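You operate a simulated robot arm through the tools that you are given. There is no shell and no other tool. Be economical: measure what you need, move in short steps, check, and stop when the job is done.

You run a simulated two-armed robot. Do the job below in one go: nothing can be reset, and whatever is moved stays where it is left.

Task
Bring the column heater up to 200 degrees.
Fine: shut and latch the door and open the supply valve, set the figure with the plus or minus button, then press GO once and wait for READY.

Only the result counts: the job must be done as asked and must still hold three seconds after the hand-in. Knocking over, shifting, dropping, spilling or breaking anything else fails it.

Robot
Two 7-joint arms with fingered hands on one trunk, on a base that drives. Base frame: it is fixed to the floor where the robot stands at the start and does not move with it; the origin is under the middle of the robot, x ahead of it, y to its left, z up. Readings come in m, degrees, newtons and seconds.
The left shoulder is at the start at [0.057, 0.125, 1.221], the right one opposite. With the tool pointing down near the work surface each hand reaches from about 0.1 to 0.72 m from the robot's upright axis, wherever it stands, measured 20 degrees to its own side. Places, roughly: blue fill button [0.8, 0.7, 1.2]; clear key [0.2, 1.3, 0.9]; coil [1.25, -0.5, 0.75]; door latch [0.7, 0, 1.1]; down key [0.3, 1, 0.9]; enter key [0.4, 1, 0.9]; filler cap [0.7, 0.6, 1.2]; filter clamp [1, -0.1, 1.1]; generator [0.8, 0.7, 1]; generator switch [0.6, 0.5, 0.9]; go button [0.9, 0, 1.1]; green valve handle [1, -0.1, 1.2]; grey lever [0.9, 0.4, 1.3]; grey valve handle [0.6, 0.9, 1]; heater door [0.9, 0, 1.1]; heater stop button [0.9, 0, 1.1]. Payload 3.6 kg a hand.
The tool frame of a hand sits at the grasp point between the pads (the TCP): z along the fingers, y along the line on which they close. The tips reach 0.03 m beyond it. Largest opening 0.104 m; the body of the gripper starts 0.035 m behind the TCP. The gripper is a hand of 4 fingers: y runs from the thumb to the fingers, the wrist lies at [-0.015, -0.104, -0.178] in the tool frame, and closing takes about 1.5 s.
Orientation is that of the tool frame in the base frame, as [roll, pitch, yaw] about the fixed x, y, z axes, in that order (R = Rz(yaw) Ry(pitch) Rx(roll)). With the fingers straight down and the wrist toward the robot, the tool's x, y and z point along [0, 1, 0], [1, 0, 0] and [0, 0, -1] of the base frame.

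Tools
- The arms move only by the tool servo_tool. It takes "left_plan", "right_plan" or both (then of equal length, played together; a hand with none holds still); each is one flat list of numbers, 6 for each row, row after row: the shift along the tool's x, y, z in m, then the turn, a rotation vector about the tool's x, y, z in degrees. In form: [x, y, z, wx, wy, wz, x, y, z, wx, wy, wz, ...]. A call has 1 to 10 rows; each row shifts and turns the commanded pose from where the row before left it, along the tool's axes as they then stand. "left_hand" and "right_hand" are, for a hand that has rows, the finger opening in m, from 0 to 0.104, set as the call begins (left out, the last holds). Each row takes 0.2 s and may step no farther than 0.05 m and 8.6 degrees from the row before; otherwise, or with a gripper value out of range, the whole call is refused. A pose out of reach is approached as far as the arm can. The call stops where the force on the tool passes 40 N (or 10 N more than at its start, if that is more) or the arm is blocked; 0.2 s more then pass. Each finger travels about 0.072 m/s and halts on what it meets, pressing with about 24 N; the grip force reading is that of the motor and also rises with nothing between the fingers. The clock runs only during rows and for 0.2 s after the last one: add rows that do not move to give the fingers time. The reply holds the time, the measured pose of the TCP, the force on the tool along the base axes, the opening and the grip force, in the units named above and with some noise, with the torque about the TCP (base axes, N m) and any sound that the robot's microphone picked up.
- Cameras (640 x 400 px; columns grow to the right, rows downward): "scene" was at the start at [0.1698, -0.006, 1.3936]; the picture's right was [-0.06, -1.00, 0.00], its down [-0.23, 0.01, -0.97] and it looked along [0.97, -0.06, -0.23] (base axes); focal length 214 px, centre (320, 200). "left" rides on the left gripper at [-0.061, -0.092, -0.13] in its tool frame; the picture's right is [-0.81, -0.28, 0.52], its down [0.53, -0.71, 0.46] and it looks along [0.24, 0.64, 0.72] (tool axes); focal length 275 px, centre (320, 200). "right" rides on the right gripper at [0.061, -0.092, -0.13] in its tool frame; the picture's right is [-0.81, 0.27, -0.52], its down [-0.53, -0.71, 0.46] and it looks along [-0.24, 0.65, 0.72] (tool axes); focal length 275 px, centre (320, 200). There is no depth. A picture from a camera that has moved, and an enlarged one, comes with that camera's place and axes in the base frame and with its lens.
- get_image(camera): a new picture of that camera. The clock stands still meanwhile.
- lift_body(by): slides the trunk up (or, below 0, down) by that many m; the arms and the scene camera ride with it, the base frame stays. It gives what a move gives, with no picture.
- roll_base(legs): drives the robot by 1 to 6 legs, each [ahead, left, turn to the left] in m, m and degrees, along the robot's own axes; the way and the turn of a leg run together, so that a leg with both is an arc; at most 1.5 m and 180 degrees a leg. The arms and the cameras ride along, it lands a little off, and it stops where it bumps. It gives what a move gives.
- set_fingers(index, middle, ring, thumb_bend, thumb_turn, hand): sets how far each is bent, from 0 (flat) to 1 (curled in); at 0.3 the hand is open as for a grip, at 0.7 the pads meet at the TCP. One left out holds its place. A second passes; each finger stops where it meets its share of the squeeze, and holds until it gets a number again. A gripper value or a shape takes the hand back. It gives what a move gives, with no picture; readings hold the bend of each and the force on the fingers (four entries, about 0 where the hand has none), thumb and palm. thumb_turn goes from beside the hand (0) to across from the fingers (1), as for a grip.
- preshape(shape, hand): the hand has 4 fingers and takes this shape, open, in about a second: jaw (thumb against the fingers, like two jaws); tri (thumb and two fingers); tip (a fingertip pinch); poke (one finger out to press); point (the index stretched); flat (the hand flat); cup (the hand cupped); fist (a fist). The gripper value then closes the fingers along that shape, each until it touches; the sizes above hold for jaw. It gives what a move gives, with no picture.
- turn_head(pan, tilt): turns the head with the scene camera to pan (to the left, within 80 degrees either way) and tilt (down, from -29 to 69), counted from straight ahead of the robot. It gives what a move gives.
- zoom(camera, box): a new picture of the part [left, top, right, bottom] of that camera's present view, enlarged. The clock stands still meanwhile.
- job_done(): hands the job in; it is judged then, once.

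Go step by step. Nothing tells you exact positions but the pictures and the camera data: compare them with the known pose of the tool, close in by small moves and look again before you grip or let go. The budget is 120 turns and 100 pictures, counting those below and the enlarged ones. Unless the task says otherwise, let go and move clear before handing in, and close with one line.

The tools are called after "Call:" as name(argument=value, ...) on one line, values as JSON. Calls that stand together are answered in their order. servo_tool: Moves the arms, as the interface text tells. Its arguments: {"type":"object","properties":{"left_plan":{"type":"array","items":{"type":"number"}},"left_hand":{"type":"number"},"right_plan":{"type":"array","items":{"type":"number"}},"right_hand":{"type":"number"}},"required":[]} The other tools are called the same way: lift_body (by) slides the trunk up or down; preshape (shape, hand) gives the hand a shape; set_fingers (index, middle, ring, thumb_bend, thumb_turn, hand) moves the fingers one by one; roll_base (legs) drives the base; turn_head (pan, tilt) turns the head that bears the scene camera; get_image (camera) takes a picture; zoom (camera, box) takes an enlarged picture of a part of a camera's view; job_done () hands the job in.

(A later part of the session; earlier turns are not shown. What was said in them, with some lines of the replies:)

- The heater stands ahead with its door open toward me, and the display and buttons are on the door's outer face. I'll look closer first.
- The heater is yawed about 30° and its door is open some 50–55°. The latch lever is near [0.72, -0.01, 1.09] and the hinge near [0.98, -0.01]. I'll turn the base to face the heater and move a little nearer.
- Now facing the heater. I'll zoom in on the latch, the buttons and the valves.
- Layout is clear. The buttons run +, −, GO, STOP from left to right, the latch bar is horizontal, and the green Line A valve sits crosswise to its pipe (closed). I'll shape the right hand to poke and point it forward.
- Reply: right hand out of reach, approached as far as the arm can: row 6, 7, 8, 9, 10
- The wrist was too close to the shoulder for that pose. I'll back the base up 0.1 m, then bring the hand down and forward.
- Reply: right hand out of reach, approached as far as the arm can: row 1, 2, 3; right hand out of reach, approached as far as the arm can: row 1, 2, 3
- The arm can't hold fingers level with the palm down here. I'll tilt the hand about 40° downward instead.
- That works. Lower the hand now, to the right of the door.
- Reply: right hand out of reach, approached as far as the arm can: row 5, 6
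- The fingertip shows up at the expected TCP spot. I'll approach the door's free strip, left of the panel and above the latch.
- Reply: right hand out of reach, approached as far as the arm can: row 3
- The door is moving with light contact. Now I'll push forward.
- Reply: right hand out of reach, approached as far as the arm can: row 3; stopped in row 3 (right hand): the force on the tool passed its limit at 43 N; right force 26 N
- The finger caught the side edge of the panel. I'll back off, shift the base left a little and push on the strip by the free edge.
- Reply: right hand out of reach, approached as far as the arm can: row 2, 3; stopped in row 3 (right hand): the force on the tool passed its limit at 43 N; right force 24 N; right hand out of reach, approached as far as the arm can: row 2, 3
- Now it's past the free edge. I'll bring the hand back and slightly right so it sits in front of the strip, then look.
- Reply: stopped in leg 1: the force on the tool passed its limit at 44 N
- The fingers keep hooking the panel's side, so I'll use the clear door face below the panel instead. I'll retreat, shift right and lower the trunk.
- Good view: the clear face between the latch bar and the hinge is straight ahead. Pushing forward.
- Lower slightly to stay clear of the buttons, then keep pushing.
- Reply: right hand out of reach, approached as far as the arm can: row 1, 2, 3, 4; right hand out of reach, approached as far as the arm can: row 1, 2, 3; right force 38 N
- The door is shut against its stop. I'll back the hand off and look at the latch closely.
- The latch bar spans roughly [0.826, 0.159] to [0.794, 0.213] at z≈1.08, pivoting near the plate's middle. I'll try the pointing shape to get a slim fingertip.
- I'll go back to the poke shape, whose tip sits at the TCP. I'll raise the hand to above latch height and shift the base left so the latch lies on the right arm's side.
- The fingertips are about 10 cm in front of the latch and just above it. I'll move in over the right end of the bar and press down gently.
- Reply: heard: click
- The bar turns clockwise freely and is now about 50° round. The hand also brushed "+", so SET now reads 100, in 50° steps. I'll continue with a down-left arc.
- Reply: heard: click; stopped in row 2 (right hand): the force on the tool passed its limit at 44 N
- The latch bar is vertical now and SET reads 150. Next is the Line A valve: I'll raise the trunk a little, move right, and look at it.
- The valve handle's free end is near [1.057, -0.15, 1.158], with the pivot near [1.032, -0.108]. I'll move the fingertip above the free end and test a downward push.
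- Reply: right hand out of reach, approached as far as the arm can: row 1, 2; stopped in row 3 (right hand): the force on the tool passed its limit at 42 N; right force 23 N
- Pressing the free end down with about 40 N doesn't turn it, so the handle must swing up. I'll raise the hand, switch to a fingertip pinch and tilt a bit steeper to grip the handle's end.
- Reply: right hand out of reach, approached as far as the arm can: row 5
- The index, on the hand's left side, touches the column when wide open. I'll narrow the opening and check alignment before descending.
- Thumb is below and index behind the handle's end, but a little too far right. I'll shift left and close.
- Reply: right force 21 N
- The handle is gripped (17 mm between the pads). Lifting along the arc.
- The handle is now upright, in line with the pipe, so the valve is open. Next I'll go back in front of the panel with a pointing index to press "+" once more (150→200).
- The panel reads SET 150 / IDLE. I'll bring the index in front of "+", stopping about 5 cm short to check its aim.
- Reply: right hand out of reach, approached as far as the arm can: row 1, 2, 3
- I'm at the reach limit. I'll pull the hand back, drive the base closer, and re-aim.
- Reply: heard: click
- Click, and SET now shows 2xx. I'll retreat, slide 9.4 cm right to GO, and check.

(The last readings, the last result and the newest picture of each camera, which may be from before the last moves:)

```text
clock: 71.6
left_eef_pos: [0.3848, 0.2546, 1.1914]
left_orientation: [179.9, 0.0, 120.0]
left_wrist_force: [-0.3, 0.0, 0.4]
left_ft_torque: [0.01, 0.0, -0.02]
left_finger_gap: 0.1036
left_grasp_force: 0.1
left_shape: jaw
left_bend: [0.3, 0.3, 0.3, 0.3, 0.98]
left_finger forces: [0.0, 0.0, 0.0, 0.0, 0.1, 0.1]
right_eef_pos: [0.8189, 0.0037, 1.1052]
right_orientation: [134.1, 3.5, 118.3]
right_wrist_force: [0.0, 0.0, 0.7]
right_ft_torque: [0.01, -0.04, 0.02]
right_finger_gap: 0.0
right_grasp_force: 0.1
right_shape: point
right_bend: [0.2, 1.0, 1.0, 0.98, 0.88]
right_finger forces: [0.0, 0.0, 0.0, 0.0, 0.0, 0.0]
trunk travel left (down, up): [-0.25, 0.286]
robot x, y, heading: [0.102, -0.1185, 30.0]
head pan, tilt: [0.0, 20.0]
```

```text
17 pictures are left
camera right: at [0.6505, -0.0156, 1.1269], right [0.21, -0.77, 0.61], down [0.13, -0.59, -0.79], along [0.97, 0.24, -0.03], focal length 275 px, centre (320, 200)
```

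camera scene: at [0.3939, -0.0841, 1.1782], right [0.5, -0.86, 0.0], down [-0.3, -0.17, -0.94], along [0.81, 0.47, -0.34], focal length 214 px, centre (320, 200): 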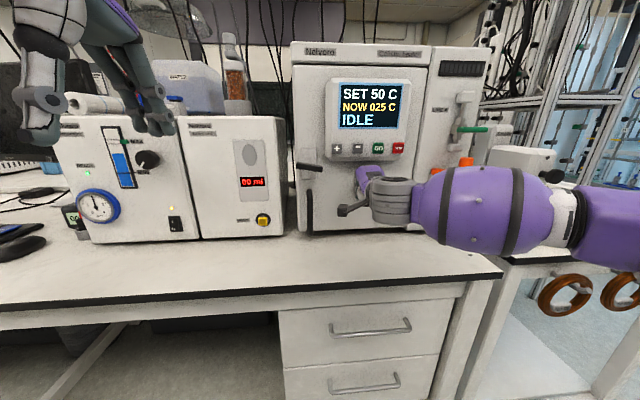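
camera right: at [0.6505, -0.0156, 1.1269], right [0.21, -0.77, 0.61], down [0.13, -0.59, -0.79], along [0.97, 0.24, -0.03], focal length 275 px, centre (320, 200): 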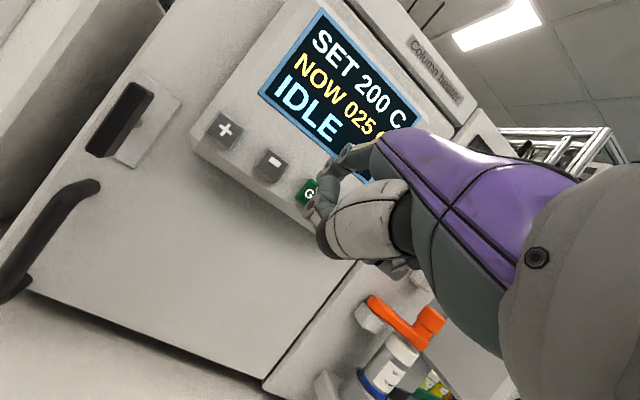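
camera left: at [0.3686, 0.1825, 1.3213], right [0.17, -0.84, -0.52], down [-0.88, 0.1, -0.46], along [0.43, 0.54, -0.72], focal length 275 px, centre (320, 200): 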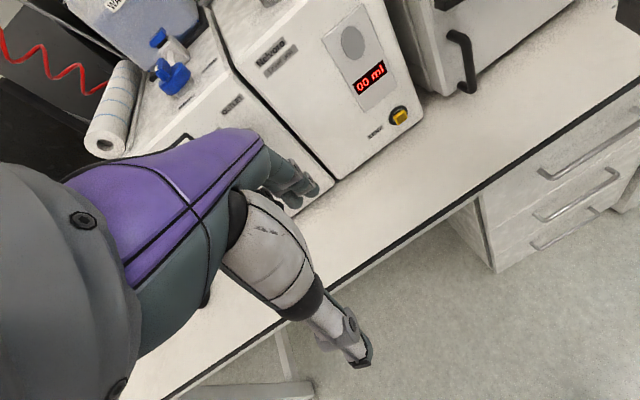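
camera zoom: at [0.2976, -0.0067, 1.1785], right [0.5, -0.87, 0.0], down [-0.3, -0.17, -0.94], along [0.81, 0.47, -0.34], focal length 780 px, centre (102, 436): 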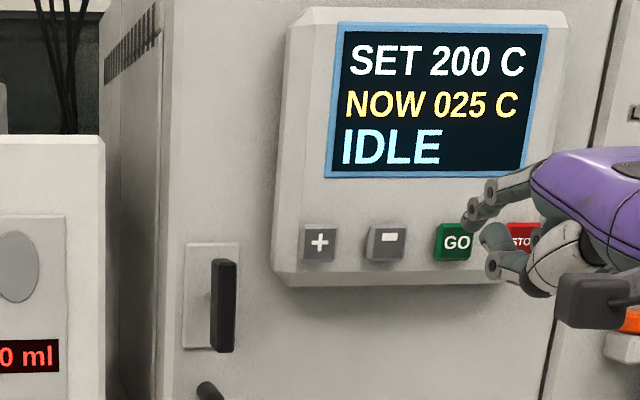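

SET 200 is confirmed and the index is lined up with GO. Pressing once.

Call:
servo_tool(right_plan=[0, 0.008, 0.012, 0, 0, 0, 0, 0.0095, 0.0095, 0, 0, 0, 0, 0.0055, 0.0055, 0, 0, 0, 0, 0.005, 0.005, 0, 0, 0])

Call:
zoom(camera="scene", box=[310, 80, 450, 190])

```text
clock: 72.6
left_eef_pos: [0.3841, 0.2559, 1.1899]
left_orientation: [180.0, 0.1, 120.0]
left_wrist_force: [1.1, 0.2, 0.1]
left_ft_torque: [0.02, 0.0, 0.01]
left_finger_gap: 0.1037
left_grasp_force: 0.0
left_shape: jaw
left_bend: [0.3, 0.3, 0.3, 0.3, 0.98]
left_finger forces: [0.0, 0.0, 0.0, 0.0, 0.1, 0.0]
right_eef_pos: [0.8561, 0.0268, 1.1038]
right_orientation: [134.0, 3.5, 118.3]
right_wrist_force: [-0.8, 0.0, 0.5]
right_ft_torque: [0.05, -0.03, 0.04]
right_finger_gap: 0.0
right_grasp_force: 0.1
right_shape: point
right_bend: [0.2, 1.0, 1.0, 0.98, 0.88]
right_finger forces: [0.5, 0.1, 0.0, 0.1, 0.0, 0.0]
trunk travel left (down, up): [-0.25, 0.286]
robot x, y, heading: [0.1046, -0.1177, 29.9]
head pan, tilt: [0.0, 20.0]
```

```text
3.64 times, centred on (380, 135) of scene
camera zoom: at [0.2976, -0.0061, 1.1784], right [0.5, -0.87, 0.0], down [-0.3, -0.17, -0.94], along [0.81, 0.47, -0.34], focal length 780 px, centre (102, 436)
```

zoom: 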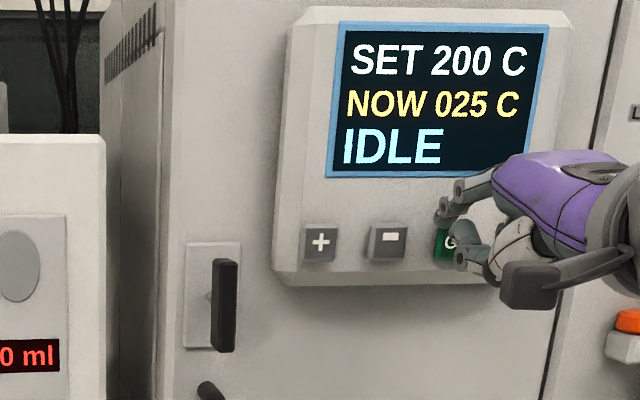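

Call:
servo_tool(right_plan=[-0.004, -0.003, 0.003, 0, 0, 0, 0, 0.005, 0.005, 0, 0, 0, 0, 0.003, 0.003, 0, 0, 0])

Call:
zoom(camera="scene", box=[310, 80, 450, 190])

```text
clock: 73.4
left_eef_pos: [0.3804, 0.2533, 1.1913]
left_orientation: [179.7, 0.1, 120.0]
left_wrist_force: [-0.3, -0.6, -0.3]
left_ft_torque: [-0.03, -0.01, 0.01]
left_finger_gap: 0.1038
left_grasp_force: 0.0
left_shape: jaw
left_bend: [0.3, 0.3, 0.3, 0.3, 0.98]
left_finger forces: [0.0, 0.0, 0.0, 0.1, 0.1, 0.0]
right_eef_pos: [0.8663, 0.0271, 1.1039]
right_orientation: [133.7, 3.6, 118.2]
right_wrist_force: [-17.3, -9.4, 5.7]
right_ft_torque: [0.54, -0.69, 0.34]
right_finger_gap: 0.096
right_grasp_force: 0.1
right_shape: point
right_bend: [0.21, 1.0, 1.0, 0.98, 0.88]
right_finger forces: [20.7, 0.1, 0.1, 0.0, 0.1, 0.1]
trunk travel left (down, up): [-0.25, 0.286]
robot x, y, heading: [0.1053, -0.1179, 29.7]
head pan, tilt: [0.0, 20.0]
heard: click
```

```text
3.64 times, centred on (380, 135) of scene
camera zoom: at [0.2944, -0.0078, 1.1792], right [0.5, -0.87, 0.0], down [-0.29, -0.17, -0.94], along [0.82, 0.47, -0.34], focal length 780 px, centre (102, 436)
```

zoom: 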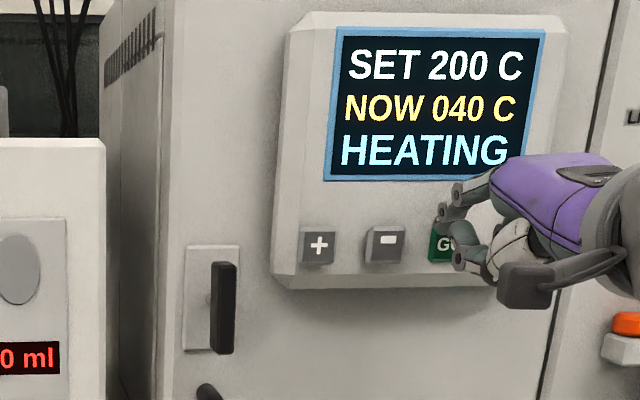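

HEATING has started (040 C). I'll move the hand straight back clear and wait.

Call:
servo_tool(right_plan=[0, -0.02, -0.02, 0, 0, 0, 0, -0.03, -0.03, 0, 0, 0, 0, -0.03, -0.03, 0, 0, 0, 0, 0, 0, 0, 0, 0, 0, 0, 0, 0, 0, 0, 0, 0, 0, 0, 0, 0, 0, 0, 0, 0, 0, 0, 0, 0, 0, 0, 0, 0, 0, 0, 0, 0, 0, 0, 0, 0, 0, 0, 0, 0])

Call:
servo_tool(right_plan=[0, 0, 0, 0, 0, 0, 0, 0, 0, 0, 0, 0, 0, 0, 0, 0, 0, 0, 0, 0, 0, 0, 0, 0, 0, 0, 0, 0, 0, 0, 0, 0, 0, 0, 0, 0, 0, 0, 0, 0, 0, 0, 0, 0, 0, 0, 0, 0, 0, 0, 0, 0, 0, 0, 0, 0, 0, 0, 0, 0])

Call:
servo_tool(right_plan=[0, 0, 0, 0, 0, 0, 0, 0, 0, 0, 0, 0, 0, 0, 0, 0, 0, 0, 0, 0, 0, 0, 0, 0, 0, 0, 0, 0, 0, 0, 0, 0, 0, 0, 0, 0, 0, 0, 0, 0, 0, 0, 0, 0, 0, 0, 0, 0, 0, 0, 0, 0, 0, 0, 0, 0, 0, 0, 0, 0])

Call:
get_image(camera="scene")

```text
clock: 75.6
left_eef_pos: [0.3835, 0.2544, 1.1911]
left_orientation: [-180.0, 0.1, 120.0]
left_wrist_force: [0.1, -0.2, -0.7]
left_ft_torque: [0.03, -0.01, 0.0]
left_finger_gap: 0.1038
left_grasp_force: 0.1
left_shape: jaw
left_bend: [0.3, 0.3, 0.3, 0.3, 0.98]
left_finger forces: [0.0, 0.0, 0.1, 0.0, 0.0, 0.1]
right_eef_pos: [0.7694, -0.0278, 1.0989]
right_orientation: [134.1, 3.5, 118.3]
right_wrist_force: [-0.3, 0.0, -0.8]
right_ft_torque: [0.0, 0.02, -0.05]
right_finger_gap: 0.0
right_grasp_force: 0.0
right_shape: point
right_bend: [0.2, 1.0, 1.0, 0.98, 0.88]
right_finger forces: [0.0, 0.1, 0.0, 0.0, 0.0, 0.1]
trunk travel left (down, up): [-0.25, 0.286]
robot x, y, heading: [0.1084, -0.1162, 29.9]
head pan, tilt: [0.0, 20.0]
```

```text
clock: 77.8
left_eef_pos: [0.3846, 0.2549, 1.1911]
left_orientation: [180.0, 0.2, 120.0]
left_wrist_force: [0.2, -0.2, 0.0]
left_ft_torque: [0.02, 0.0, -0.05]
left_finger_gap: 0.1036
left_grasp_force: 0.0
left_shape: jaw
left_bend: [0.3, 0.3, 0.3, 0.3, 0.98]
left_finger forces: [0.0, 0.0, 0.0, 0.0, 0.0, 0.0]
right_eef_pos: [0.7689, -0.027, 1.0987]
right_orientation: [134.2, 3.6, 118.1]
right_wrist_force: [0.1, 0.0, 0.5]
right_ft_torque: [-0.01, 0.0, -0.02]
right_finger_gap: 0.0002
right_grasp_force: 0.0
right_shape: point
right_bend: [0.2, 1.0, 1.0, 0.98, 0.88]
right_finger forces: [0.1, 0.1, 0.0, 0.0, 0.0, 0.0]
trunk travel left (down, up): [-0.25, 0.286]
robot x, y, heading: [0.1038, -0.1187, 30.3]
head pan, tilt: [0.0, 20.0]
```

```text
clock: 80.0
left_eef_pos: [0.3841, 0.2549, 1.1906]
left_orientation: [180.0, 0.2, 120.0]
left_wrist_force: [0.4, 0.1, 0.5]
left_ft_torque: [0.03, -0.01, -0.02]
left_finger_gap: 0.1036
left_grasp_force: 0.1
left_shape: jaw
left_bend: [0.3, 0.3, 0.3, 0.3, 0.98]
left_finger forces: [0.0, 0.0, 0.1, 0.0, 0.0, 0.1]
right_eef_pos: [0.7697, -0.0264, 1.0982]
right_orientation: [134.1, 3.5, 118.3]
right_wrist_force: [-0.2, 0.3, -0.3]
right_ft_torque: [0.0, 0.02, -0.03]
right_finger_gap: 0.0002
right_grasp_force: 0.0
right_shape: point
right_bend: [0.2, 1.0, 1.0, 0.98, 0.88]
right_finger forces: [0.1, 0.0, 0.0, 0.1, 0.0, 0.0]
trunk travel left (down, up): [-0.25, 0.286]
robot x, y, heading: [0.1034, -0.1153, 30.1]
head pan, tilt: [0.0, 20.0]
```

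```text
14 pictures are left
camera scene: at [0.2976, -0.0062, 1.1784], right [0.5, -0.87, 0.0], down [-0.3, -0.17, -0.94], along [0.81, 0.47, -0.34], focal length 214 px, centre (320, 200)
```

scene: 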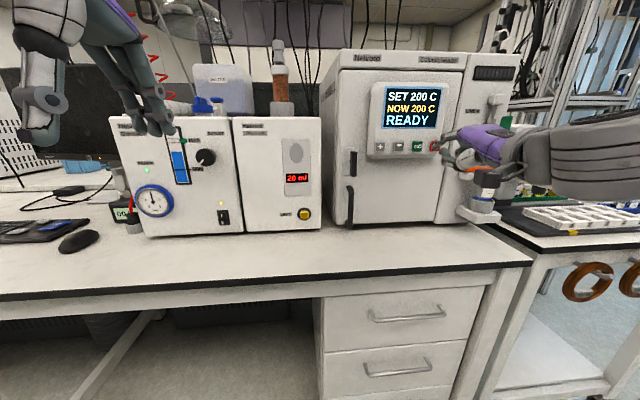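

The display reads SET 200 / NOW 200 / READY. The door is latched, the valve is open and the hand is clear, so I'm handing in.

Call:
job_done()

```text
The job is handed in.
```

The column heater is at 200 °C and shows READY, with the door shut and latched, the Line A supply valve open and GO pressed once.
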